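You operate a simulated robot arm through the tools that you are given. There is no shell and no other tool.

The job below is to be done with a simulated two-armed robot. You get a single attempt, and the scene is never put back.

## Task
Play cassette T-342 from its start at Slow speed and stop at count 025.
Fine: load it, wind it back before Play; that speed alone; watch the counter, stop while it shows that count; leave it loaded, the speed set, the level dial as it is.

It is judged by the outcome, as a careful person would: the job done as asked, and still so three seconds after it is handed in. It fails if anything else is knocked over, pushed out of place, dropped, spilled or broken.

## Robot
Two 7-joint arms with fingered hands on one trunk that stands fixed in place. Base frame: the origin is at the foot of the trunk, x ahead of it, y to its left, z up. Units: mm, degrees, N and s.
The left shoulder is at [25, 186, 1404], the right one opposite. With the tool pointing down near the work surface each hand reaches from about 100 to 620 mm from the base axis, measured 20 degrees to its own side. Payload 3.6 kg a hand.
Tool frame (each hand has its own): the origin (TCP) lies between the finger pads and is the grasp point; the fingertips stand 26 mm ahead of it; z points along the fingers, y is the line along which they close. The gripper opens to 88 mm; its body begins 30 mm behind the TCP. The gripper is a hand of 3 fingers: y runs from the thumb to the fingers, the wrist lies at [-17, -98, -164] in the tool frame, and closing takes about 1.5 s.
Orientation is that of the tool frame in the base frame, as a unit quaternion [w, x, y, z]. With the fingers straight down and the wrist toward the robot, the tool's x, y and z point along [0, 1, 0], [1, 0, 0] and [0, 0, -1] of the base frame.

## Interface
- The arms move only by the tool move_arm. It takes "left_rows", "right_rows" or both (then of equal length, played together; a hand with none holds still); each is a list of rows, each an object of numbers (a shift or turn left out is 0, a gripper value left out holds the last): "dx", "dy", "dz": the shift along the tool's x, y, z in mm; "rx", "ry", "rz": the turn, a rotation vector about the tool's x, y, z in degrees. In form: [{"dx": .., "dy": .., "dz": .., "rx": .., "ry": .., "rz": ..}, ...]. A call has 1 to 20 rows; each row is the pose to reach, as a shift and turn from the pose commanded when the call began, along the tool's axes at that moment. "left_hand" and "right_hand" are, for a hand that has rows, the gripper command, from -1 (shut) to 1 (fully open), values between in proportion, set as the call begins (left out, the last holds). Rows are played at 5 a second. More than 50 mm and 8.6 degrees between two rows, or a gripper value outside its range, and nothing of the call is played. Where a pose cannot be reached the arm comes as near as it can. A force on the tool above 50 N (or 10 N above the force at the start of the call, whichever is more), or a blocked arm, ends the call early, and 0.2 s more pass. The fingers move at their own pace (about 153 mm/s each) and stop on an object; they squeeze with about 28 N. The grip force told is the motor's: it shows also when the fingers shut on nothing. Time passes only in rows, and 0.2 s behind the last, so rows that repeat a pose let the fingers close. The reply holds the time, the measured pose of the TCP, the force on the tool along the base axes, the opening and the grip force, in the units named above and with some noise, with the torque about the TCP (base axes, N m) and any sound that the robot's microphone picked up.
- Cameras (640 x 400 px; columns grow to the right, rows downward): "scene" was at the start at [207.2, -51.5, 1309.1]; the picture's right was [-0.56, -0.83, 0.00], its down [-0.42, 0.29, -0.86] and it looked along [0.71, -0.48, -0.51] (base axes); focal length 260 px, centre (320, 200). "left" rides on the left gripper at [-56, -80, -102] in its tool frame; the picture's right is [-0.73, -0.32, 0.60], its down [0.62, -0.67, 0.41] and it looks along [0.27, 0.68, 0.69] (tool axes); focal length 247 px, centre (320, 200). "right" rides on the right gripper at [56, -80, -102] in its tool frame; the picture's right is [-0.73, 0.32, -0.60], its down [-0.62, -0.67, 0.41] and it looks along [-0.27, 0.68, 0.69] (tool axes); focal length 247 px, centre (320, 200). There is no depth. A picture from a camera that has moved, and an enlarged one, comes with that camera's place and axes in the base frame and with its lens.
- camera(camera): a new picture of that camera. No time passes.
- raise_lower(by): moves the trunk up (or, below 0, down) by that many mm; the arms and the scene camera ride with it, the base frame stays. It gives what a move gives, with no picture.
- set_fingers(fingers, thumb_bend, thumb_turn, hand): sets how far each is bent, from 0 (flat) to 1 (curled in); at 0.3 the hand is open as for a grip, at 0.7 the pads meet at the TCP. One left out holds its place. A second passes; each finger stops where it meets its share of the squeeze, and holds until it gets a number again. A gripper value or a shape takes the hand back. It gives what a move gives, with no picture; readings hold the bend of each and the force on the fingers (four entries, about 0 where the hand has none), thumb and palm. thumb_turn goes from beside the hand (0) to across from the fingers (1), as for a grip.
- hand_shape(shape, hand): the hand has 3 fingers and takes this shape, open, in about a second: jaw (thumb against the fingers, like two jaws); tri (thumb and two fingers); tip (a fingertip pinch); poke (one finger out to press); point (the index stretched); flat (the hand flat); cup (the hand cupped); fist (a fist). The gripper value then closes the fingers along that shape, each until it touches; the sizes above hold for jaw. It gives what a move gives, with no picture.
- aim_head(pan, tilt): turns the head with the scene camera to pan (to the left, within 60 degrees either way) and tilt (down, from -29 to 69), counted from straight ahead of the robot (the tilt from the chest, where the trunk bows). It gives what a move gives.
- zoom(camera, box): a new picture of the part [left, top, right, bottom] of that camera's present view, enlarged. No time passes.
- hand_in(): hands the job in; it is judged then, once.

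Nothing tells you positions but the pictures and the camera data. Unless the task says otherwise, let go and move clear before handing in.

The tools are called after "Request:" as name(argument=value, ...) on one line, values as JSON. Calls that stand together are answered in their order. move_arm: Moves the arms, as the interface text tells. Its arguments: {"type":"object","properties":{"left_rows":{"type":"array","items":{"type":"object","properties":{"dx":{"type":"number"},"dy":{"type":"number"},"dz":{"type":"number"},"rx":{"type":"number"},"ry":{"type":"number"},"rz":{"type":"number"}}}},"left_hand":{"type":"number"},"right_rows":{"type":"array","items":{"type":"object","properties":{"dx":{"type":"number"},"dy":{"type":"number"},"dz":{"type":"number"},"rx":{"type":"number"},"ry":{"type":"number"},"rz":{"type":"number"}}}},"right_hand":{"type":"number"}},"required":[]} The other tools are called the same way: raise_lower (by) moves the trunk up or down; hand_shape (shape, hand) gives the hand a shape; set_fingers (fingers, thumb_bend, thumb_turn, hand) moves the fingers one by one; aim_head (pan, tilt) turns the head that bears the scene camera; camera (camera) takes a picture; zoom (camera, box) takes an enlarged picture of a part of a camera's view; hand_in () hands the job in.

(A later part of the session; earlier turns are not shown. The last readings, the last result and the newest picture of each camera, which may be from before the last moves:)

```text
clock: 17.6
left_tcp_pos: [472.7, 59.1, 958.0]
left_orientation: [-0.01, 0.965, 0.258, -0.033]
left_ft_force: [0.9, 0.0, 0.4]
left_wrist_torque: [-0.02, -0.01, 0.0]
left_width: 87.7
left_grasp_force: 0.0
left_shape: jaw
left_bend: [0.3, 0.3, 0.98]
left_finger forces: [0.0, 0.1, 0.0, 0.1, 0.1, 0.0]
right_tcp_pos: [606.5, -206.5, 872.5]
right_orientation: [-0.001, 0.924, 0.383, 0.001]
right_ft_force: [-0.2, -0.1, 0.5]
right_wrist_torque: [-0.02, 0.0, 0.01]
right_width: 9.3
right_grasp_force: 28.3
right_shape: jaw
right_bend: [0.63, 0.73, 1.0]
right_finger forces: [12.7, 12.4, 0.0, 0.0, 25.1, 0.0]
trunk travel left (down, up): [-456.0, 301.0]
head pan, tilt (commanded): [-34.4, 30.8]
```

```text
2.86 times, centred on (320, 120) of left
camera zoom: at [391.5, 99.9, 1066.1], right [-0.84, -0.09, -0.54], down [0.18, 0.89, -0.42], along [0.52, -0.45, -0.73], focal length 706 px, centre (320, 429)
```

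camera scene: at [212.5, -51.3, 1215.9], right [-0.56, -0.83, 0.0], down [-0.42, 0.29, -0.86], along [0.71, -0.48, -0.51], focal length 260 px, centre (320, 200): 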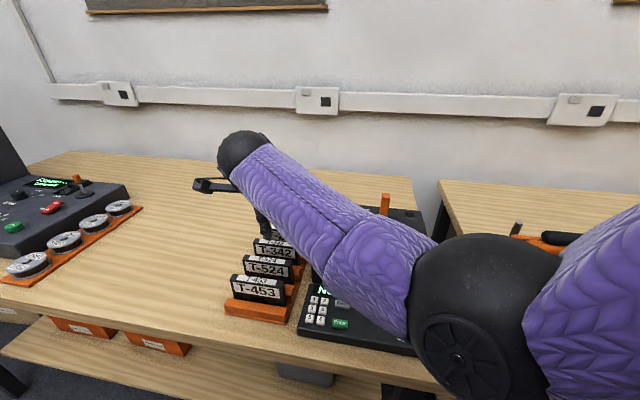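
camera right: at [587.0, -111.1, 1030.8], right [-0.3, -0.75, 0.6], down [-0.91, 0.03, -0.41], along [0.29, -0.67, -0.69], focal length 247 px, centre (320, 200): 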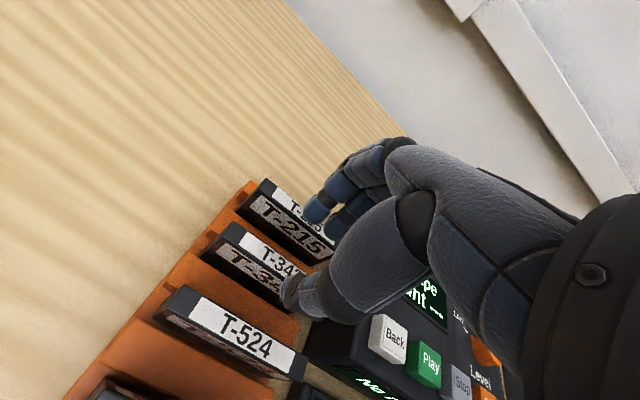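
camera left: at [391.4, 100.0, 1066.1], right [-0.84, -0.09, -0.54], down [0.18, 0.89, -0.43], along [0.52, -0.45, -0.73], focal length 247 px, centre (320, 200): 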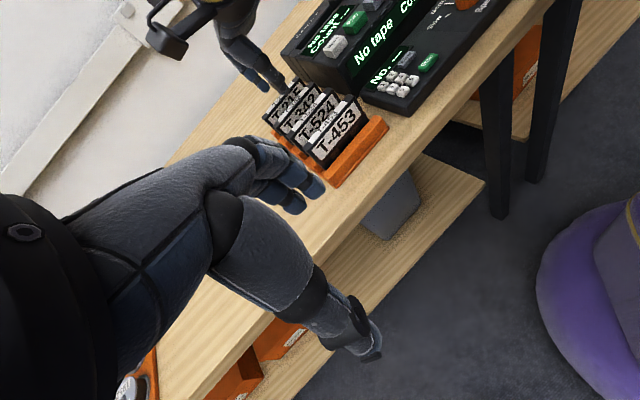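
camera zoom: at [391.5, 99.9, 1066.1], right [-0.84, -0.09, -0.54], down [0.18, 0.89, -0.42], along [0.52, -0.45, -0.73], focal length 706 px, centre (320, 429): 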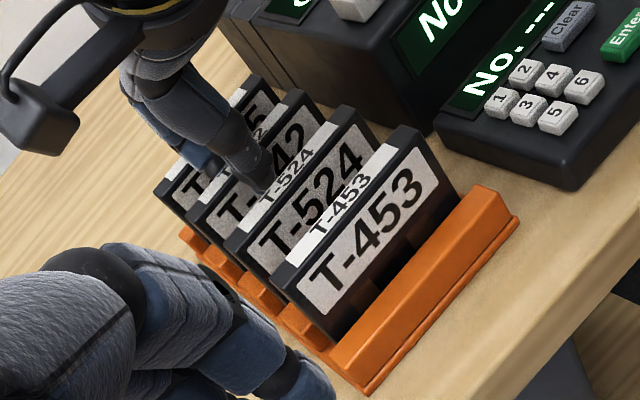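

T-342 is gripped firmly, with balanced finger forces. I'll lift it straight up slowly, then higher.

Request:
move_arm(right_rows=[{"dz": -6}, {"dz": -14}, {"dz": -24}, {"dz": -36}, {"dz": -50}, {"dz": -66}, {"dz": -82}, {"dz": -98}, {"dz": -114}, {"dz": -130}, {"dz": -145}, {"dz": -145}])

Request:
camera(camera="right")

Request:
camera(camera="left")

Request:
camera(camera="scene")

```text
clock: 20.2
left_tcp_pos: [473.0, 59.4, 958.2]
left_orientation: [-0.009, 0.965, 0.258, -0.035]
left_ft_force: [-0.1, 0.0, -0.5]
left_wrist_torque: [0.02, -0.02, 0.0]
left_width: 87.7
left_grasp_force: 0.1
left_shape: jaw
left_bend: [0.3, 0.3, 0.98]
left_finger forces: [0.1, 0.0, 0.1, 0.1, 0.0, 0.0]
right_tcp_pos: [607.6, -207.0, 1020.4]
right_orientation: [-0.002, 0.924, 0.383, 0.0]
right_ft_force: [-0.3, 0.5, -1.9]
right_wrist_torque: [0.01, 0.02, -0.02]
right_width: 9.5
right_grasp_force: 28.4
right_shape: jaw
right_bend: [0.63, 0.73, 1.0]
right_finger forces: [12.7, 12.4, 0.0, 0.0, 25.1, 0.0]
trunk travel left (down, up): [-456.0, 301.0]
head pan, tilt (commanded): [-34.4, 30.8]
```

```text
taken
camera right: at [590.1, -111.5, 1122.7], right [-0.29, -0.75, 0.6], down [-0.91, 0.03, -0.41], along [0.29, -0.67, -0.69], focal length 247 px, centre (320, 200)
```

right: 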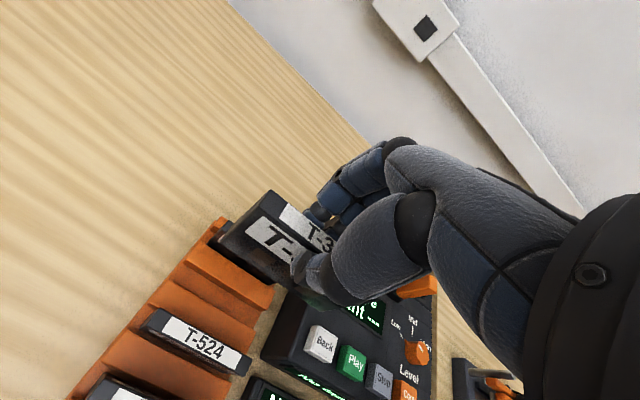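

```text
taken
camera left: at [391.5, 99.8, 1066.1], right [-0.84, -0.09, -0.54], down [0.18, 0.89, -0.42], along [0.52, -0.45, -0.73], focal length 247 px, centre (320, 200)
```

left: 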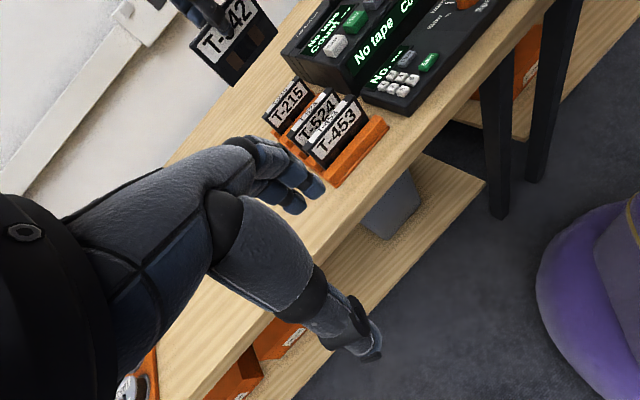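

```text
taken
camera scene: at [212.7, -51.4, 1215.9], right [-0.56, -0.83, 0.0], down [-0.42, 0.29, -0.86], along [0.71, -0.48, -0.51], focal length 260 px, centre (320, 200)
```

scene: 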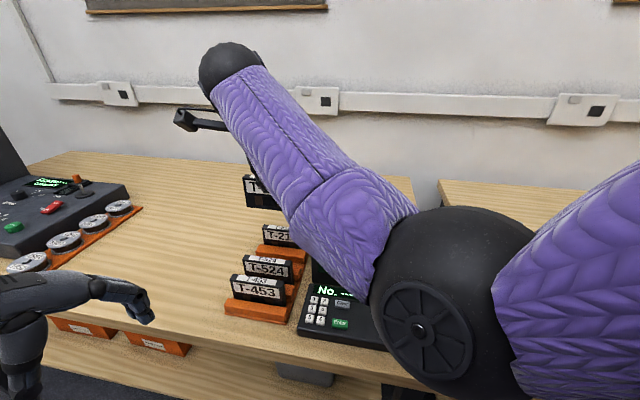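

The cassette is out cleanly and the others are undisturbed. I'll measure how it sits in the hand.

Request:
zoom(camera="right", box=[200, 160, 360, 320])

Request:
zoom(camera="left", box=[170, 0, 310, 100])

```text
2.50 times, centred on (280, 240) of right
camera zoom: at [590.1, -111.5, 1122.7], right [-0.29, -0.75, 0.6], down [-0.91, 0.03, -0.41], along [0.29, -0.67, -0.69], focal length 617 px, centre (420, 100)
```

zoom: 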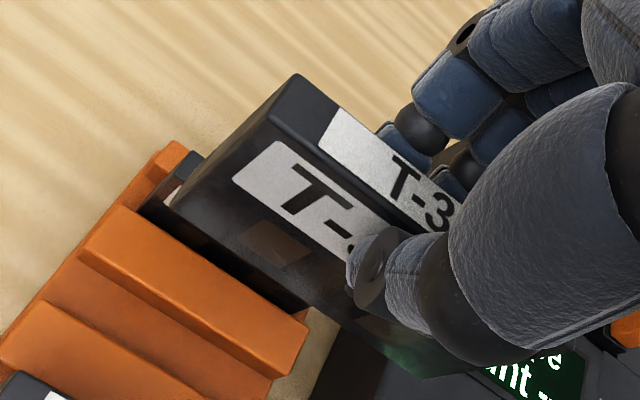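

```text
4.00 times, centred on (240, 50) of left
camera zoom: at [391.5, 99.8, 1066.1], right [-0.84, -0.09, -0.54], down [0.18, 0.89, -0.42], along [0.52, -0.45, -0.73], focal length 988 px, centre (640, 800)
```

zoom: 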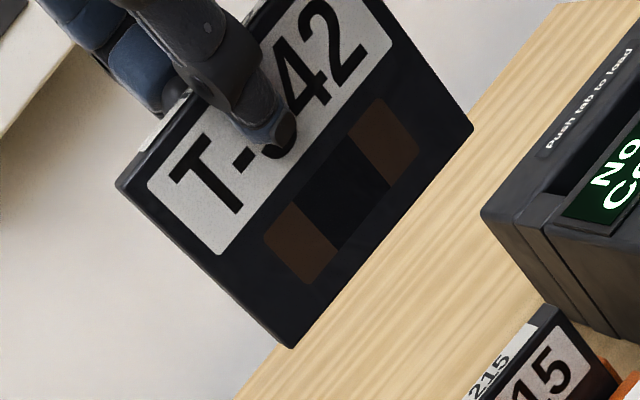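

The cassette sits squarely in the hand, about 96 × 58 × 13 mm, centred about 6 mm to the right of the TCP along its length. I'll carry it at this height to hover over the bay, where I estimate the bay centre at about (577, -405).

Request:
move_arm(right_rows=[{"dx": -15, "dy": 12}, {"dx": -45, "dy": 34}, {"dx": -75, "dy": 57}, {"dx": -105, "dy": 80}, {"dx": -135, "dy": 102}, {"dx": -155.3, "dy": 117.7}, {"dx": -155.3, "dy": 117.7}])

Request:
camera(camera="right")

Request:
camera(camera="scene")

Request:
camera(camera="left")

```text
clock: 21.8
left_tcp_pos: [472.2, 59.5, 957.3]
left_orientation: [-0.009, 0.965, 0.258, -0.034]
left_ft_force: [0.1, 0.3, 0.3]
left_wrist_torque: [0.0, 0.03, 0.0]
left_width: 87.8
left_grasp_force: 0.1
left_shape: jaw
left_bend: [0.3, 0.3, 0.98]
left_finger forces: [0.0, 0.0, 0.0, 0.0, 0.1, 0.0]
right_tcp_pos: [580.2, -398.5, 1018.9]
right_orientation: [0.0, 0.924, 0.382, 0.001]
right_ft_force: [-0.2, -0.4, -0.3]
right_wrist_torque: [0.01, 0.0, -0.01]
right_width: 9.4
right_grasp_force: 28.1
right_shape: jaw
right_bend: [0.63, 0.73, 1.0]
right_finger forces: [12.7, 12.6, 0.0, 0.1, 25.2, 0.0]
trunk travel left (down, up): [-456.0, 301.0]
head pan, tilt (commanded): [-34.4, 30.8]
```

```text
taken
camera right: at [562.4, -303.8, 1122.6], right [-0.29, -0.75, 0.6], down [-0.91, 0.03, -0.41], along [0.29, -0.67, -0.69], focal length 247 px, centre (320, 200)
```

right: 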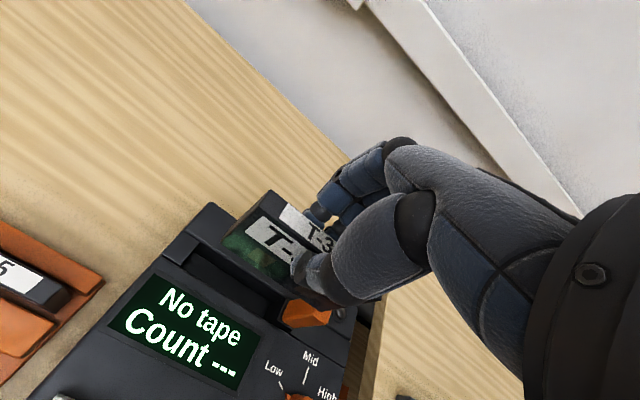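

```text
taken
camera scene: at [212.6, -51.1, 1215.9], right [-0.56, -0.83, 0.0], down [-0.42, 0.29, -0.86], along [0.71, -0.48, -0.51], focal length 260 px, centre (320, 200)
```

scene: 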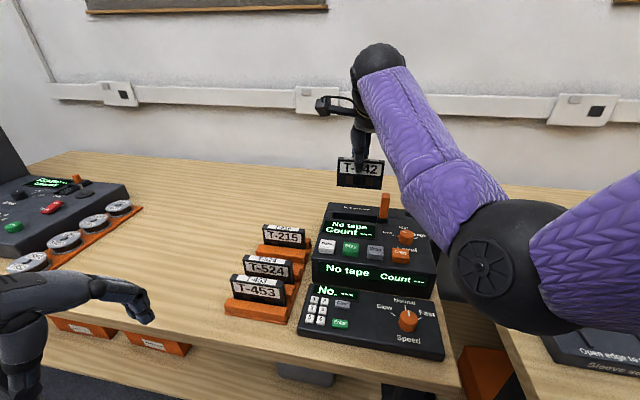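

```text
taken
camera left: at [391.5, 100.0, 1066.1], right [-0.84, -0.09, -0.54], down [0.18, 0.89, -0.42], along [0.52, -0.45, -0.73], focal length 247 px, centre (320, 200)
```

left: 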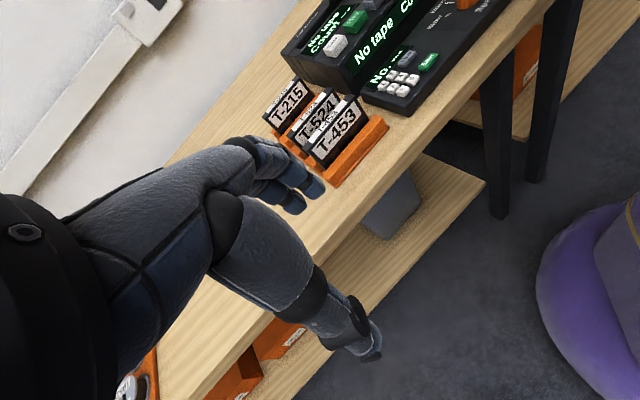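

The cassette now hovers over the bay in view of the head camera. I'll zoom in from both views to check alignment.

Request:
zoom(camera="scene", box=[310, 140, 450, 250])

Request:
zoom(camera="right", box=[150, 170, 370, 350])

```text
3.64 times, centred on (380, 195) of scene
camera zoom: at [212.6, -51.1, 1215.9], right [-0.56, -0.83, 0.0], down [-0.42, 0.29, -0.86], along [0.71, -0.48, -0.51], focal length 945 px, centre (102, 218)
```

zoom: 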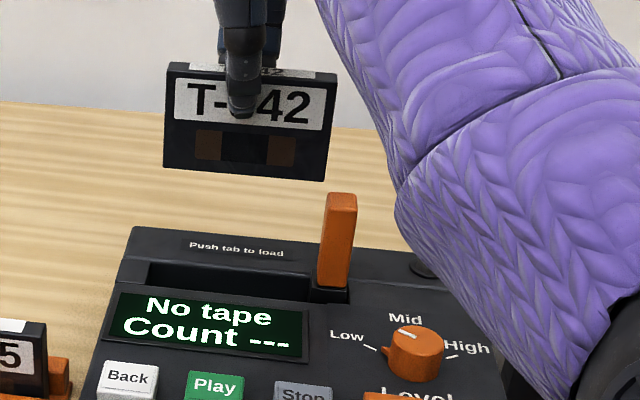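

```text
2.22 times, centred on (260, 260) of right
camera zoom: at [562.4, -303.8, 1122.6], right [-0.29, -0.75, 0.6], down [-0.91, 0.03, -0.41], along [0.29, -0.67, -0.69], focal length 549 px, centre (453, 67)
```

zoom: 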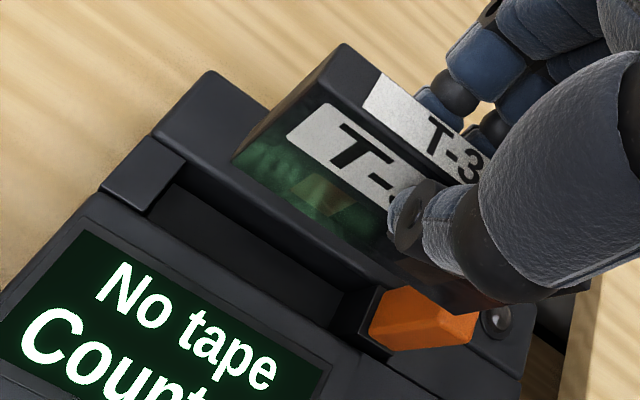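

Request:
zoom(camera="scene", box=[330, 180, 410, 230])

Request:
zoom(camera="right", box=[170, 210, 290, 310])

```text
8.00 times, centred on (370, 205) of scene
camera zoom: at [212.6, -51.1, 1215.9], right [-0.56, -0.83, 0.0], down [-0.42, 0.29, -0.86], along [0.71, -0.48, -0.51], focal length 2079 px, centre (-80, 160)
```

zoom: 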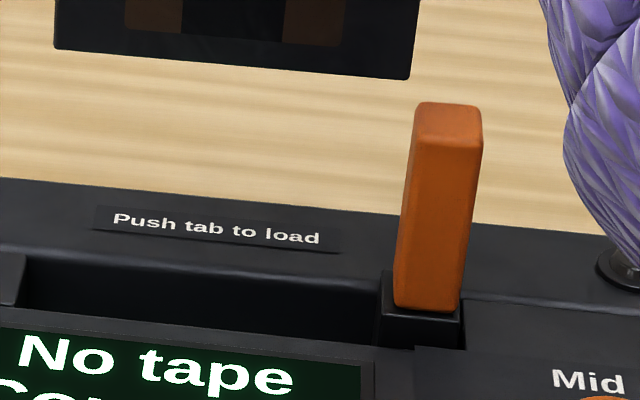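

```text
4.00 times, centred on (230, 260) of right
camera zoom: at [562.4, -303.8, 1122.6], right [-0.29, -0.75, 0.6], down [-0.91, 0.03, -0.41], along [0.29, -0.67, -0.69], focal length 988 px, centre (680, -40)
```

zoom: 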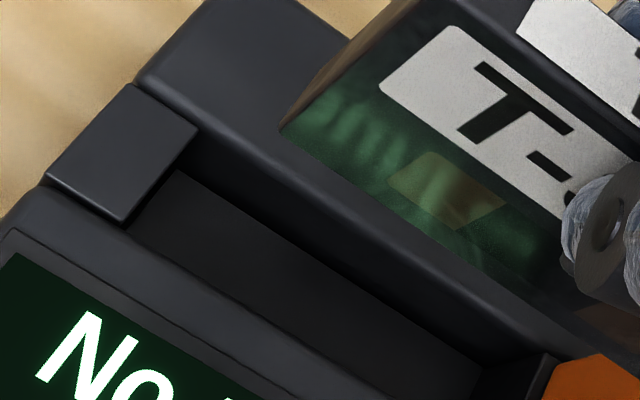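

Comparing the cassette with the bay, it needs about 3 mm toward the left end and about 5.5 mm toward the back. I'll shift by that amount and lower until its bottom is about 20 mm above the deck, then re-check.

Request:
move_arm(right_rows=[{"dx": 3, "dy": 5.5}, {"dx": 3, "dy": 5.5, "dz": 15}, {"dx": 3, "dy": 5.5, "dz": 30}, {"dx": 3, "dy": 5.5, "dz": 45}, {"dx": 3, "dy": 5.5, "dz": 60}, {"dx": 3, "dy": 5.5, "dz": 60}])

Request:
zoom(camera="scene", box=[325, 150, 425, 230])

Request:
zoom(camera="right", box=[170, 180, 330, 340])

```text
clock: 23.2
left_tcp_pos: [472.6, 57.6, 956.2]
left_orientation: [-0.009, 0.966, 0.257, -0.034]
left_ft_force: [-0.6, 0.5, 0.4]
left_wrist_torque: [0.02, -0.02, -0.01]
left_width: 87.5
left_grasp_force: 0.0
left_shape: jaw
left_bend: [0.3, 0.3, 0.98]
left_finger forces: [0.0, 0.1, 0.1, 0.0, 0.0, 0.0]
right_tcp_pos: [585.8, -400.7, 957.5]
right_orientation: [-0.001, 0.924, 0.383, 0.0]
right_ft_force: [0.7, 0.8, 0.1]
right_wrist_torque: [-0.01, 0.0, -0.02]
right_width: 9.4
right_grasp_force: 27.8
right_shape: jaw
right_bend: [0.63, 0.73, 1.0]
right_finger forces: [12.7, 12.5, 0.1, 0.1, 25.3, 0.0]
trunk travel left (down, up): [-456.0, 301.0]
head pan, tilt (commanded): [-34.4, 30.8]
```

```text
5.00 times, centred on (375, 190) of scene
camera zoom: at [212.6, -51.4, 1215.9], right [-0.56, -0.83, 0.0], down [-0.42, 0.29, -0.86], along [0.71, -0.48, -0.51], focal length 1300 px, centre (45, 250)
```

zoom: 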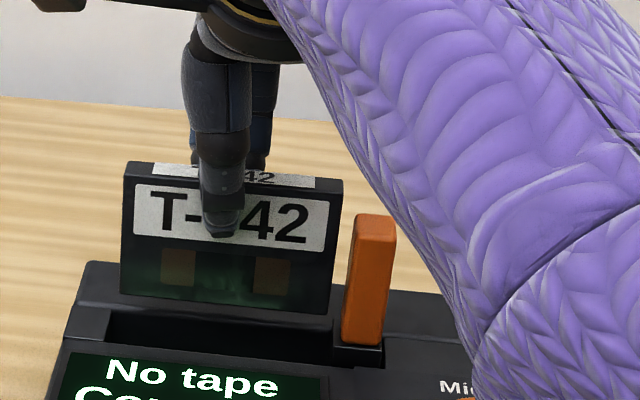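

```text
2.50 times, centred on (250, 260) of right
camera zoom: at [567.6, -304.9, 1061.1], right [-0.3, -0.75, 0.6], down [-0.91, 0.03, -0.41], along [0.29, -0.67, -0.69], focal length 617 px, centre (495, 50)
```

zoom: 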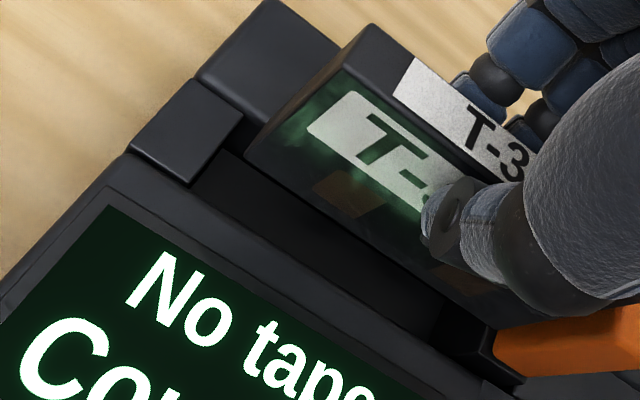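

The cassette is centred front-to-back in the bay and needs only about 1 mm more toward the left end. There are several millimetres of slack all round, so I'll lower it into the bay slowly.

Request:
move_arm(right_rows=[{"dx": 1, "dz": 5}, {"dx": 1, "dz": 10}, {"dx": 1, "dz": 15}, {"dx": 1, "dz": 20}, {"dx": 1, "dz": 25}, {"dx": 1, "dz": 30}, {"dx": 1, "dz": 30}])

Request:
zoom(camera="scene", box=[325, 150, 425, 230])

Request:
zoom(camera="right", box=[170, 180, 330, 340])

```text
clock: 24.8
left_tcp_pos: [472.8, 59.5, 957.8]
left_orientation: [-0.009, 0.966, 0.257, -0.034]
left_ft_force: [-0.1, 0.4, 0.4]
left_wrist_torque: [0.0, -0.02, -0.02]
left_width: 88.1
left_grasp_force: 0.2
left_shape: jaw
left_bend: [0.3, 0.3, 0.98]
left_finger forces: [0.0, 0.0, 0.0, 0.0, 0.0, 0.1]
right_tcp_pos: [585.9, -400.6, 929.2]
right_orientation: [-0.001, 0.924, 0.383, 0.0]
right_ft_force: [-0.4, -0.6, -0.7]
right_wrist_torque: [-0.02, -0.01, -0.03]
right_width: 9.7
right_grasp_force: 28.5
right_shape: jaw
right_bend: [0.63, 0.73, 1.0]
right_finger forces: [12.8, 12.5, 0.0, 0.0, 25.2, 0.0]
trunk travel left (down, up): [-456.0, 301.0]
head pan, tilt (commanded): [-34.4, 30.8]
```

```text
5.00 times, centred on (375, 190) of scene
camera zoom: at [212.6, -51.4, 1215.9], right [-0.56, -0.83, 0.0], down [-0.42, 0.29, -0.86], along [0.71, -0.48, -0.51], focal length 1300 px, centre (45, 250)
```

zoom: 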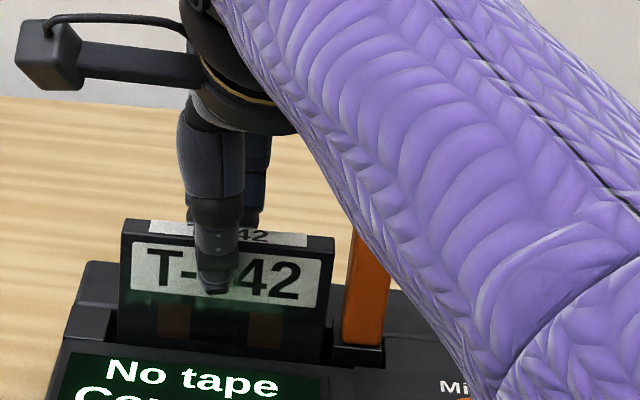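

```text
2.50 times, centred on (250, 260) of right
camera zoom: at [568.4, -305.1, 1031.3], right [-0.29, -0.75, 0.6], down [-0.91, 0.03, -0.41], along [0.29, -0.67, -0.69], focal length 617 px, centre (495, 50)
```

zoom: 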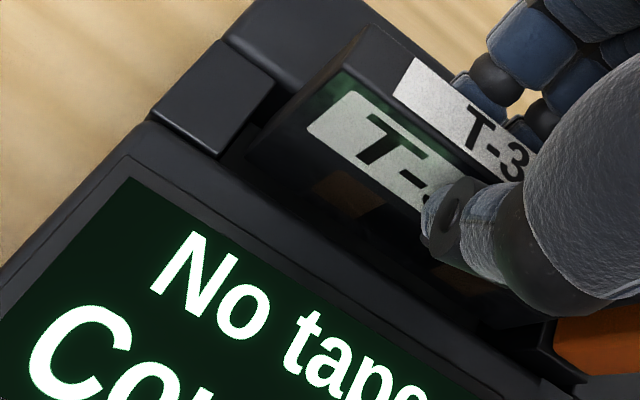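

The cassette's bottom has entered the bay with no contact force. I'll continue down in small steps until it nears the floor.

Request:
move_arm(right_rows=[{"dz": 4}, {"dz": 8}, {"dz": 12}, {"dz": 15}, {"dz": 18}, {"dz": 18}])

Request:
zoom(camera="scene", box=[325, 150, 425, 230])

Request:
zoom(camera="right", box=[170, 180, 330, 340])

```text
clock: 26.2
left_tcp_pos: [473.7, 58.7, 958.1]
left_orientation: [-0.009, 0.965, 0.259, -0.034]
left_ft_force: [-0.9, -0.2, -0.5]
left_wrist_torque: [0.0, 0.01, -0.04]
left_width: 87.6
left_grasp_force: 0.1
left_shape: jaw
left_bend: [0.3, 0.3, 0.98]
left_finger forces: [0.1, 0.0, 0.0, 0.0, 0.1, 0.1]
right_tcp_pos: [587.1, -400.5, 909.0]
right_orientation: [-0.001, 0.924, 0.383, 0.001]
right_ft_force: [0.2, 0.0, -0.1]
right_wrist_torque: [0.0, -0.01, -0.01]
right_width: 9.3
right_grasp_force: 27.6
right_shape: jaw
right_bend: [0.63, 0.73, 1.0]
right_finger forces: [12.7, 12.5, 0.1, 0.1, 25.2, 0.0]
trunk travel left (down, up): [-456.0, 301.0]
head pan, tilt (commanded): [-34.4, 30.8]
```

```text
5.00 times, centred on (375, 190) of scene
camera zoom: at [212.6, -51.4, 1215.9], right [-0.56, -0.83, 0.0], down [-0.42, 0.29, -0.86], along [0.71, -0.48, -0.51], focal length 1300 px, centre (45, 250)
```

zoom: 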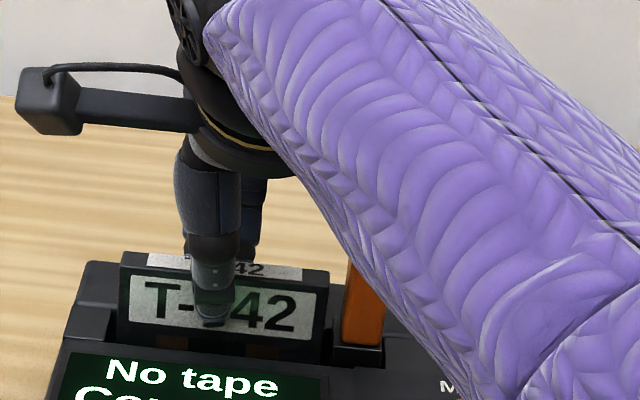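

```text
2.50 times, centred on (250, 260) of right
camera zoom: at [568.5, -305.0, 1013.5], right [-0.3, -0.75, 0.6], down [-0.91, 0.03, -0.41], along [0.29, -0.67, -0.69], focal length 617 px, centre (495, 50)
```

zoom: 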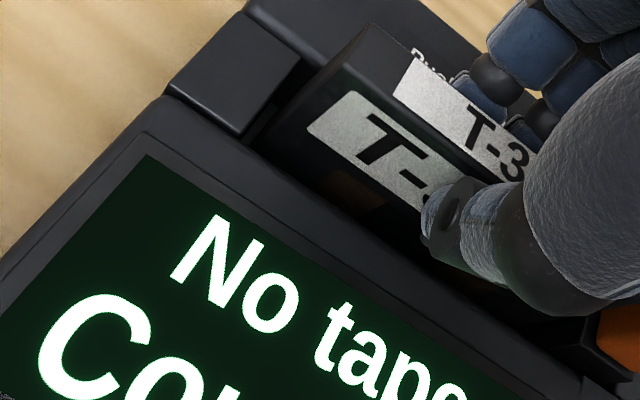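

No contact yet. I'll go down in 2 mm steps to feel for the floor.

Request:
move_arm(right_rows=[{"dz": 2}, {"dz": 4}, {"dz": 6}, {"dz": 6}])

Request:
zoom(camera="right", box=[170, 180, 330, 340])

```text
clock: 27.2
left_tcp_pos: [472.6, 60.2, 957.4]
left_orientation: [-0.01, 0.965, 0.259, -0.033]
left_ft_force: [0.1, -0.3, -0.2]
left_wrist_torque: [0.01, 0.02, -0.01]
left_width: 88.0
left_grasp_force: 0.0
left_shape: jaw
left_bend: [0.3, 0.3, 0.98]
left_finger forces: [0.0, 0.0, 0.1, 0.0, 0.1, 0.0]
right_tcp_pos: [586.3, -402.0, 902.5]
right_orientation: [0.0, 0.924, 0.382, 0.0]
right_ft_force: [0.9, 0.0, 1.6]
right_wrist_torque: [0.02, 0.02, -0.01]
right_width: 9.4
right_grasp_force: 27.8
right_shape: jaw
right_bend: [0.63, 0.73, 1.0]
right_finger forces: [12.9, 12.6, 0.0, 0.0, 25.6, 0.0]
trunk travel left (down, up): [-456.0, 301.0]
head pan, tilt (commanded): [-34.4, 30.8]
```

```text
2.50 times, centred on (250, 260) of right
camera zoom: at [568.5, -304.8, 1007.3], right [-0.29, -0.75, 0.6], down [-0.91, 0.03, -0.41], along [0.29, -0.67, -0.69], focal length 617 px, centre (495, 50)
```

zoom: 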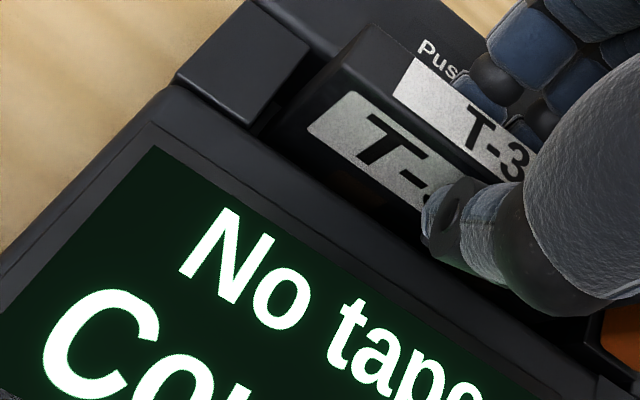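

Request:
move_arm(right_rows=[{"dz": 1.5}, {"dz": 3}, {"dz": 3}])

Request:
zoom(camera="scene", box=[325, 150, 425, 230])

```text
clock: 28.0
left_tcp_pos: [472.8, 59.1, 956.2]
left_orientation: [-0.009, 0.965, 0.259, -0.035]
left_ft_force: [0.4, -0.8, 0.0]
left_wrist_torque: [0.04, 0.03, -0.03]
left_width: 87.5
left_grasp_force: 0.0
left_shape: jaw
left_bend: [0.3, 0.3, 0.98]
left_finger forces: [0.1, 0.0, 0.0, 0.0, 0.0, 0.0]
right_tcp_pos: [586.5, -399.1, 900.7]
right_orientation: [0.0, 0.924, 0.383, 0.0]
right_ft_force: [-0.8, -0.6, -0.2]
right_wrist_torque: [0.0, 0.02, -0.04]
right_width: 9.3
right_grasp_force: 27.4
right_shape: jaw
right_bend: [0.63, 0.73, 1.0]
right_finger forces: [12.8, 12.5, 0.1, 0.0, 25.5, 0.1]
trunk travel left (down, up): [-456.0, 301.0]
head pan, tilt (commanded): [-34.4, 30.8]
```

```text
5.00 times, centred on (375, 190) of scene
camera zoom: at [212.5, -51.3, 1215.9], right [-0.56, -0.83, 0.0], down [-0.42, 0.29, -0.86], along [0.71, -0.48, -0.51], focal length 1300 px, centre (45, 250)
```

zoom: 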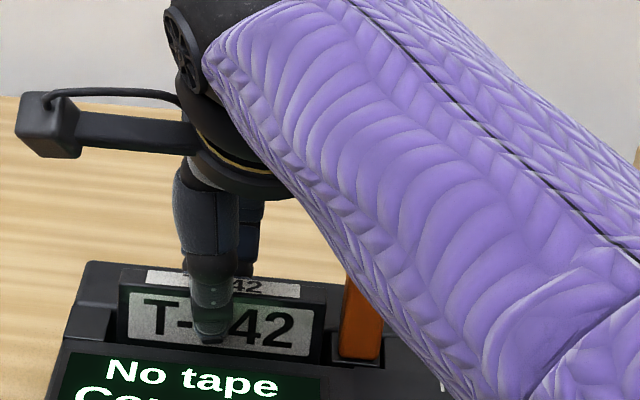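

Still no contact. I'll go 4 mm more, which keeps the thumb tip just above the deck edge.

Request:
move_arm(right_rows=[{"dz": 1}, {"dz": 2}, {"dz": 3}, {"dz": 4}, {"dz": 4}])

Request:
zoom(camera="right", box=[190, 150, 350, 310])

Request:
zoom(camera="scene", box=[330, 190, 400, 235])

```text
clock: 29.2
left_tcp_pos: [471.9, 58.6, 959.2]
left_orientation: [-0.009, 0.966, 0.258, -0.034]
left_ft_force: [-1.0, 0.0, 0.4]
left_wrist_torque: [0.01, 0.01, 0.0]
left_width: 87.8
left_grasp_force: 0.1
left_shape: jaw
left_bend: [0.3, 0.3, 0.98]
left_finger forces: [0.1, 0.0, 0.0, 0.0, 0.0, 0.1]
right_tcp_pos: [584.7, -400.8, 897.0]
right_orientation: [-0.001, 0.924, 0.382, 0.001]
right_ft_force: [-1.1, 0.9, 4.7]
right_wrist_torque: [0.1, 0.07, 0.02]
right_width: 9.4
right_grasp_force: 28.2
right_shape: jaw
right_bend: [0.63, 0.73, 1.0]
right_finger forces: [12.5, 12.7, 0.0, 0.0, 29.9, 0.1]
trunk travel left (down, up): [-456.0, 301.0]
head pan, tilt (commanded): [-34.4, 30.8]
```

```text
2.50 times, centred on (270, 230) of right
camera zoom: at [568.0, -305.3, 1000.2], right [-0.3, -0.75, 0.6], down [-0.91, 0.03, -0.41], along [0.29, -0.67, -0.69], focal length 617 px, centre (445, 125)
```

zoom: 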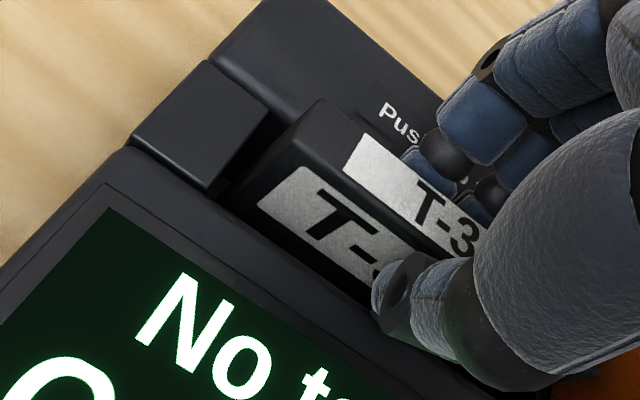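

```text
8.89 times, centred on (365, 212) of scene
camera zoom: at [212.1, -51.0, 1216.1], right [-0.56, -0.83, 0.0], down [-0.42, 0.29, -0.86], along [0.71, -0.48, -0.51], focal length 2310 px, centre (-80, 89)
```

zoom: 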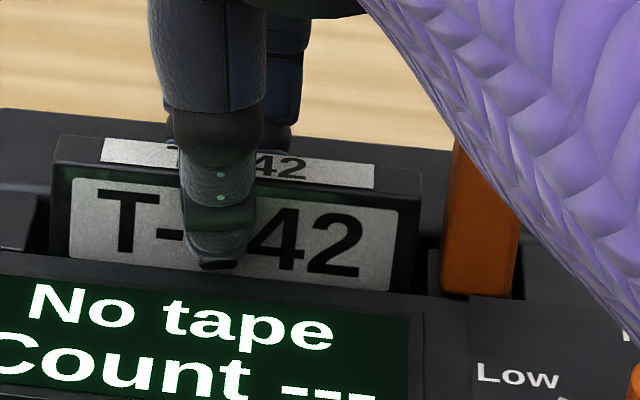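

A light contact of 4.7 N now shows, most likely the thumb tip on the deck edge or the cassette on the floor. I'll back off 2.5 mm and open gently, letting the cassette settle.

Request:
move_arm(right_rows=[{"dz": -2.5}, {"dz": -2.5}])

Request:
move_arm(right_rows=[{"dz": 0}, {"dz": 0}, {"dz": -1}, {"dz": -2}, {"dz": -3}, {"dz": -3}], right_hand=-0.4)

Request:
zoom(camera="right", box=[190, 150, 350, 310])

Request:
zoom(camera="scene", box=[330, 190, 400, 235])

```text
clock: 29.8
left_tcp_pos: [473.2, 59.7, 958.1]
left_orientation: [-0.009, 0.965, 0.259, -0.034]
left_ft_force: [-0.7, 0.3, -0.8]
left_wrist_torque: [-0.05, -0.02, 0.0]
left_width: 88.1
left_grasp_force: 0.1
left_shape: jaw
left_bend: [0.3, 0.3, 0.98]
left_finger forces: [0.0, 0.0, 0.0, 0.1, 0.0, 0.0]
right_tcp_pos: [585.2, -401.4, 899.3]
right_orientation: [-0.001, 0.924, 0.383, 0.0]
right_ft_force: [0.2, -0.4, -0.8]
right_wrist_torque: [0.02, -0.05, -0.03]
right_width: 9.2
right_grasp_force: 27.9
right_shape: jaw
right_bend: [0.63, 0.73, 1.0]
right_finger forces: [12.7, 13.0, 0.0, 0.0, 25.7, 0.0]
trunk travel left (down, up): [-456.0, 301.0]
head pan, tilt (commanded): [-34.4, 30.8]
```

```text
clock: 31.2
left_tcp_pos: [473.2, 59.6, 957.3]
left_orientation: [-0.009, 0.965, 0.258, -0.034]
left_ft_force: [-0.2, -0.1, -1.2]
left_wrist_torque: [-0.01, 0.01, -0.01]
left_width: 88.0
left_grasp_force: 0.0
left_shape: jaw
left_bend: [0.3, 0.3, 0.98]
left_finger forces: [0.0, 0.0, 0.0, 0.1, 0.0, 0.0]
right_tcp_pos: [585.8, -400.6, 901.9]
right_orientation: [-0.001, 0.924, 0.383, 0.0]
right_ft_force: [-0.5, -0.3, -0.9]
right_wrist_torque: [0.03, 0.01, 0.0]
right_width: 26.0
right_grasp_force: 0.0
right_shape: jaw
right_bend: [0.52, 0.73, 1.0]
right_finger forces: [0.0, 0.0, 0.0, 0.0, 0.1, 0.1]
trunk travel left (down, up): [-456.0, 301.0]
head pan, tilt (commanded): [-34.4, 30.8]
```

```text
2.50 times, centred on (270, 230) of right
camera zoom: at [568.4, -305.5, 1006.1], right [-0.29, -0.75, 0.6], down [-0.91, 0.03, -0.41], along [0.29, -0.67, -0.69], focal length 617 px, centre (445, 125)
```

zoom: 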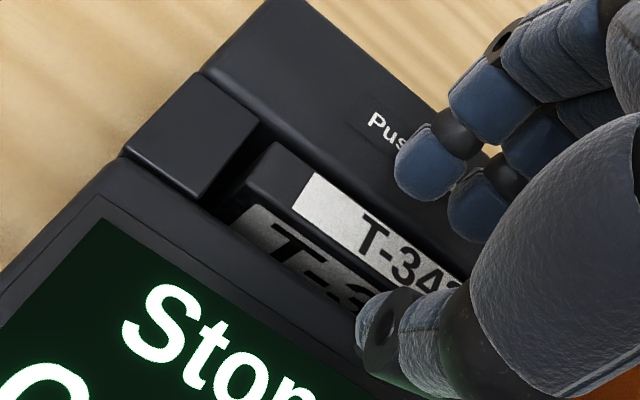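

```text
8.89 times, centred on (365, 212) of scene
camera zoom: at [212.6, -51.4, 1215.9], right [-0.56, -0.83, 0.0], down [-0.42, 0.29, -0.86], along [0.71, -0.48, -0.51], focal length 2310 px, centre (-80, 89)
```

zoom: 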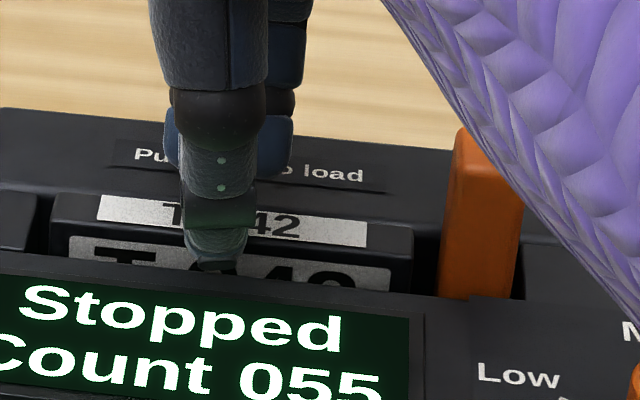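

The cassette dropped into its seat and the display now reads "Stopped, Count 055". I'll raise the hand straight up and look at the bay and tab.

Request:
move_arm(right_rows=[{"dz": -10}, {"dz": -25}, {"dz": -45}, {"dz": -70}, {"dz": -95}, {"dz": -110}])

Request:
zoom(camera="scene", box=[300, 150, 460, 270])

Request:
camera(camera="right")

```text
clock: 32.6
left_tcp_pos: [472.6, 58.2, 956.8]
left_orientation: [-0.009, 0.966, 0.258, -0.034]
left_ft_force: [-0.5, 0.3, 0.0]
left_wrist_torque: [0.0, -0.01, 0.02]
left_width: 87.9
left_grasp_force: 0.1
left_shape: jaw
left_bend: [0.3, 0.3, 0.98]
left_finger forces: [0.1, 0.1, 0.0, 0.0, 0.1, 0.0]
right_tcp_pos: [584.5, -399.5, 1012.9]
right_orientation: [0.0, 0.924, 0.383, 0.001]
right_ft_force: [0.3, 0.0, 0.1]
right_wrist_torque: [0.03, -0.02, 0.01]
right_width: 26.4
right_grasp_force: 0.0
right_shape: jaw
right_bend: [0.52, 0.73, 1.0]
right_finger forces: [0.0, 0.0, 0.0, 0.0, 0.1, 0.0]
trunk travel left (down, up): [-456.0, 301.0]
head pan, tilt (commanded): [-34.4, 30.8]
```

```text
3.33 times, centred on (380, 210) of scene
camera zoom: at [212.6, -51.3, 1215.9], right [-0.56, -0.83, 0.0], down [-0.42, 0.29, -0.86], along [0.71, -0.48, -0.51], focal length 866 px, centre (120, 167)
```

zoom: 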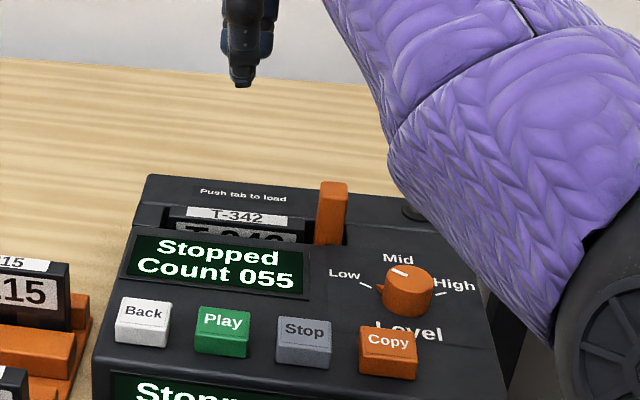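

```text
taken
camera right: at [567.8, -304.8, 1116.3], right [-0.3, -0.75, 0.6], down [-0.91, 0.03, -0.41], along [0.29, -0.67, -0.69], focal length 247 px, centre (320, 200)
```

right: 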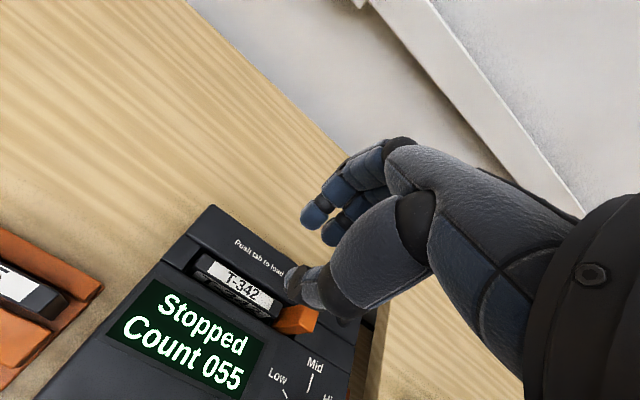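

Request:
zoom(camera="scene", box=[330, 190, 410, 240])

Request:
zoom(camera="right", box=[160, 200, 330, 350])

```text
8.00 times, centred on (370, 215) of scene
camera zoom: at [212.6, -51.3, 1215.9], right [-0.56, -0.83, 0.0], down [-0.42, 0.29, -0.86], along [0.71, -0.48, -0.51], focal length 2079 px, centre (-80, 80)
```

zoom: 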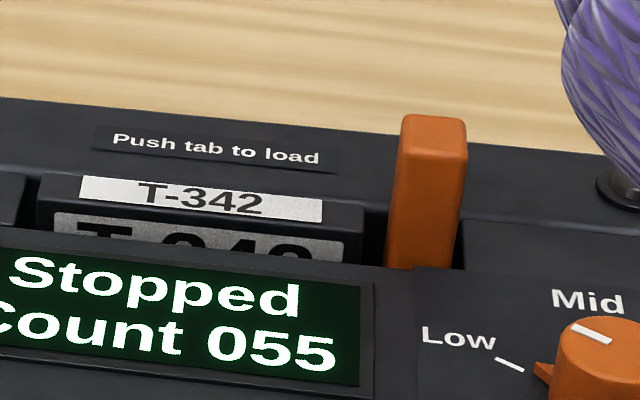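

```text
2.67 times, centred on (245, 275) of right
camera zoom: at [567.8, -304.8, 1116.3], right [-0.3, -0.75, 0.6], down [-0.91, 0.03, -0.41], along [0.29, -0.67, -0.69], focal length 659 px, centre (520, 0)
```

zoom: 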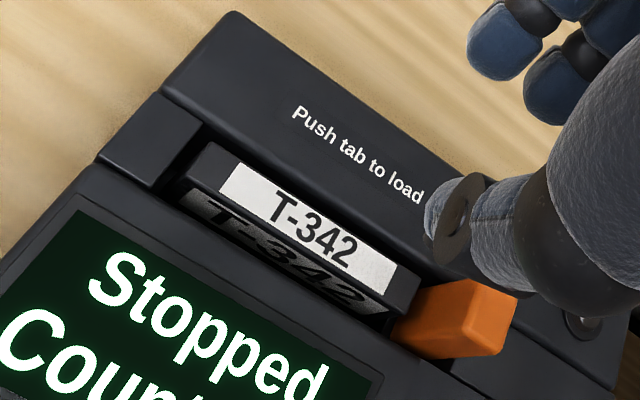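

T-342 is loaded: the tab and carriage went down together and the deck shows "Stopped, Count 055". Next comes the Speed knob, so I'll raise the trunk 100 mm so the arm won't fold low over the panel.

Request:
raise_lower(by=100)

Request:
camera(camera="scene")

```text
clock: 33.9
left_tcp_pos: [471.2, 61.1, 1057.1]
left_orientation: [-0.01, 0.965, 0.259, -0.034]
left_ft_force: [0.2, 0.6, 0.4]
left_wrist_torque: [-0.02, 0.01, -0.01]
left_width: 87.9
left_grasp_force: 0.1
left_shape: jaw
left_bend: [0.3, 0.3, 0.98]
left_finger forces: [0.0, 0.0, 0.1, 0.2, 0.0, 0.0]
right_tcp_pos: [585.6, -400.5, 1112.2]
right_orientation: [0.0, 0.924, 0.382, 0.001]
right_ft_force: [-0.3, -1.1, -0.2]
right_wrist_torque: [0.03, 0.01, 0.0]
right_width: 26.6
right_grasp_force: 0.1
right_shape: jaw
right_bend: [0.52, 0.73, 1.0]
right_finger forces: [0.0, 0.1, 0.0, 0.0, 0.0, 0.1]
trunk travel left (down, up): [-556.0, 201.0]
head pan, tilt (commanded): [-34.4, 30.8]
```

```text
taken
camera scene: at [207.1, -51.4, 1319.2], right [-0.56, -0.83, 0.0], down [-0.42, 0.29, -0.86], along [0.71, -0.48, -0.51], focal length 260 px, centre (320, 200)
```

scene: 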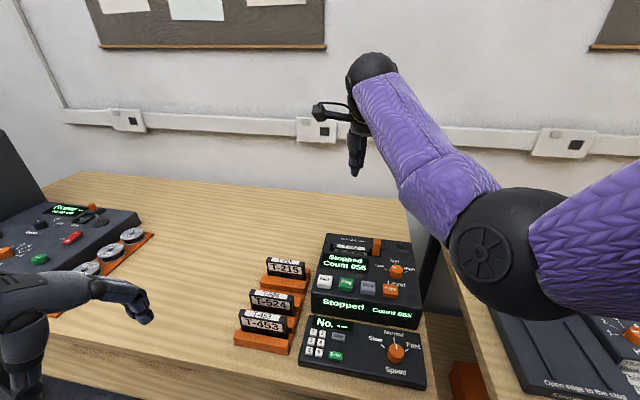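

Request:
zoom(camera="scene", box=[290, 310, 440, 395])

Request:
zoom(camera="scene", box=[305, 225, 435, 330])

```text
4.27 times, centred on (365, 352) of scene
camera zoom: at [207.1, -51.4, 1319.2], right [-0.56, -0.83, 0.0], down [-0.42, 0.29, -0.86], along [0.71, -0.48, -0.51], focal length 1109 px, centre (128, -451)
```

zoom: 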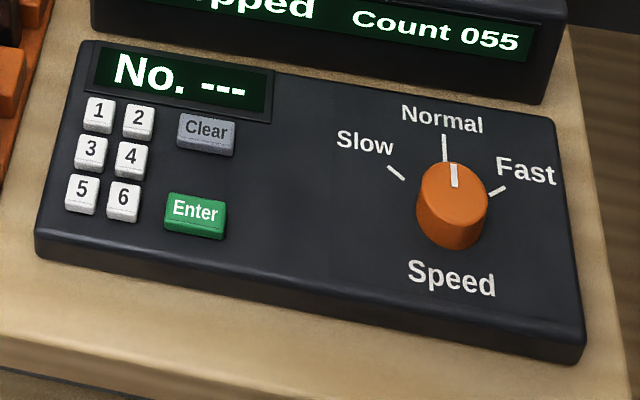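

```text
3.81 times, centred on (370, 278) of scene
camera zoom: at [207.1, -51.4, 1319.2], right [-0.56, -0.83, 0.0], down [-0.42, 0.29, -0.86], along [0.71, -0.48, -0.51], focal length 990 px, centre (130, -95)
```

zoom: 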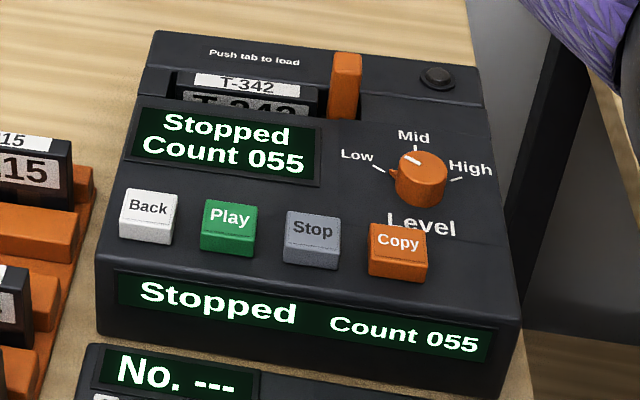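

The scene is clear: Speed is at Normal, with Slow about 60° counter-clockwise from it. I'll move the right hand above the knob with the jaw open about 56 mm.

Request:
move_arm(right_rows=[{"dx": -13, "dy": -29, "dz": 10}, {"dx": -29, "dy": -62, "dz": 30}, {"dx": -45, "dy": -96, "dz": 55}, {"dx": -61, "dy": -131, "dz": 80}, {"dx": -77, "dy": -165, "dz": 105}, {"dx": -92, "dy": -198, "dz": 130}, {"dx": -106.8, "dy": -229.2, "dz": 155}, {"dx": -106.8, "dy": -229.2, "dz": 155}], right_hand=0.27)

Request:
camera(camera="scene")

Request:
camera(camera="right")

```text
clock: 35.1
left_tcp_pos: [471.6, 60.8, 1057.4]
left_orientation: [-0.009, 0.966, 0.258, -0.034]
left_ft_force: [0.0, -0.2, 0.4]
left_wrist_torque: [0.07, 0.0, -0.03]
left_width: 87.8
left_grasp_force: 0.0
left_shape: jaw
left_bend: [0.3, 0.3, 0.98]
left_finger forces: [0.0, 0.0, 0.1, 0.0, 0.0, 0.0]
right_tcp_pos: [489.4, -403.9, 1112.4]
right_orientation: [0.1, 0.924, 0.362, 0.072]
right_ft_force: [0.0, -0.1, -0.1]
right_wrist_torque: [0.0, 0.04, 0.02]
right_width: 55.4
right_grasp_force: 0.0
right_shape: jaw
right_bend: [0.38, 0.61, 1.0]
right_finger forces: [0.1, 0.0, 0.0, 0.1, 0.0, 0.0]
trunk travel left (down, up): [-556.0, 201.0]
head pan, tilt (commanded): [-34.4, 30.8]
stopped in row 6 (right hand): the arm was blocked; the commanded pose is now the measured one
```

```text
taken
camera scene: at [206.7, -51.3, 1319.4], right [-0.56, -0.83, 0.0], down [-0.42, 0.29, -0.86], along [0.71, -0.48, -0.51], focal length 260 px, centre (320, 200)
```

scene: 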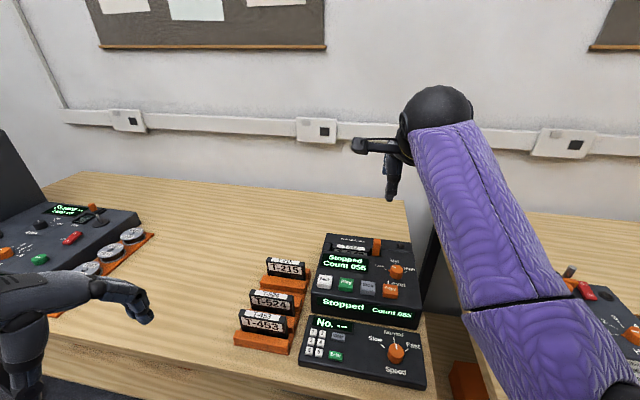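

```text
taken
camera right: at [456.2, -295.0, 1197.7], right [-0.45, -0.65, 0.61], down [-0.8, 0.0, -0.59], along [0.39, -0.76, -0.52], focal length 247 px, centre (320, 200)
```

right: 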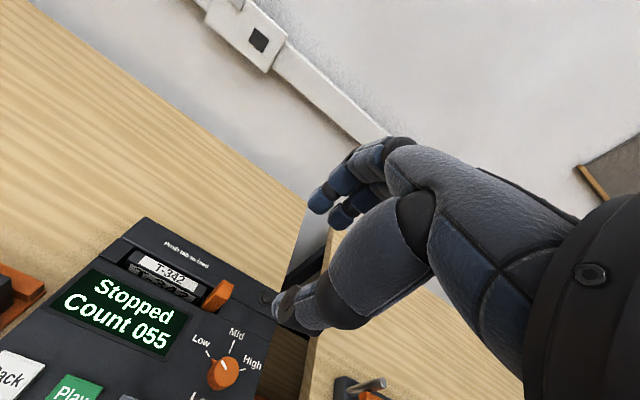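

The arm stopped as "blocked" partway, at (489, -404, 1112), and nothing was touched at the hand. I'll look around with the head to see what the elbow met.

Request:
aim_head(pan=-60, tilt=35)

Request:
camera(camera="scene")

Request:
camera(camera="left")

```text
clock: 36.0
left_tcp_pos: [471.6, 60.3, 1058.2]
left_orientation: [-0.009, 0.965, 0.258, -0.034]
left_ft_force: [-0.2, -1.4, 0.6]
left_wrist_torque: [0.01, -0.02, 0.0]
left_width: 88.0
left_grasp_force: 0.1
left_shape: jaw
left_bend: [0.3, 0.3, 0.98]
left_finger forces: [0.0, 0.0, 0.0, 0.0, 0.0, 0.0]
right_tcp_pos: [489.8, -403.4, 1112.9]
right_orientation: [0.099, 0.924, 0.363, 0.072]
right_ft_force: [-0.3, 0.1, 0.1]
right_wrist_torque: [0.03, 0.03, -0.02]
right_width: 55.7
right_grasp_force: 0.0
right_shape: jaw
right_bend: [0.38, 0.61, 1.0]
right_finger forces: [0.0, 0.0, 0.0, 0.0, 0.0, 0.0]
trunk travel left (down, up): [-556.0, 201.0]
head pan, tilt (commanded): [-60.0, 35.0]
```

```text
taken
camera scene: at [176.6, -76.7, 1312.8], right [-0.87, -0.5, 0.0], down [-0.29, 0.5, -0.82], along [0.41, -0.71, -0.57], focal length 260 px, centre (320, 200)
```

scene: 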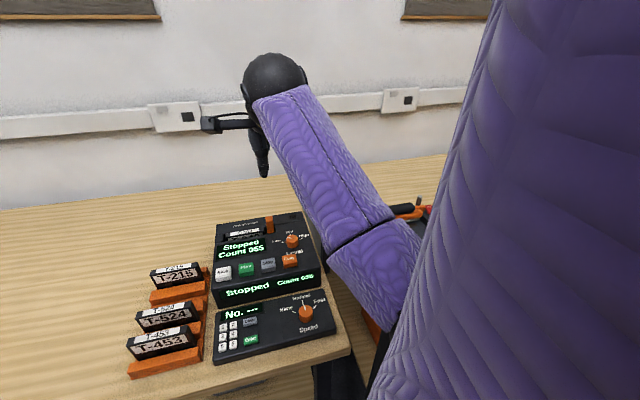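

```text
taken
camera left: at [390.1, 101.3, 1166.0], right [-0.84, -0.09, -0.54], down [0.18, 0.89, -0.42], along [0.52, -0.45, -0.73], focal length 247 px, centre (320, 200)
```

left: 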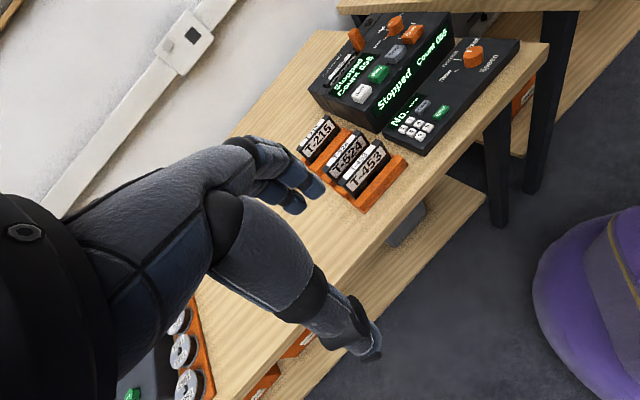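

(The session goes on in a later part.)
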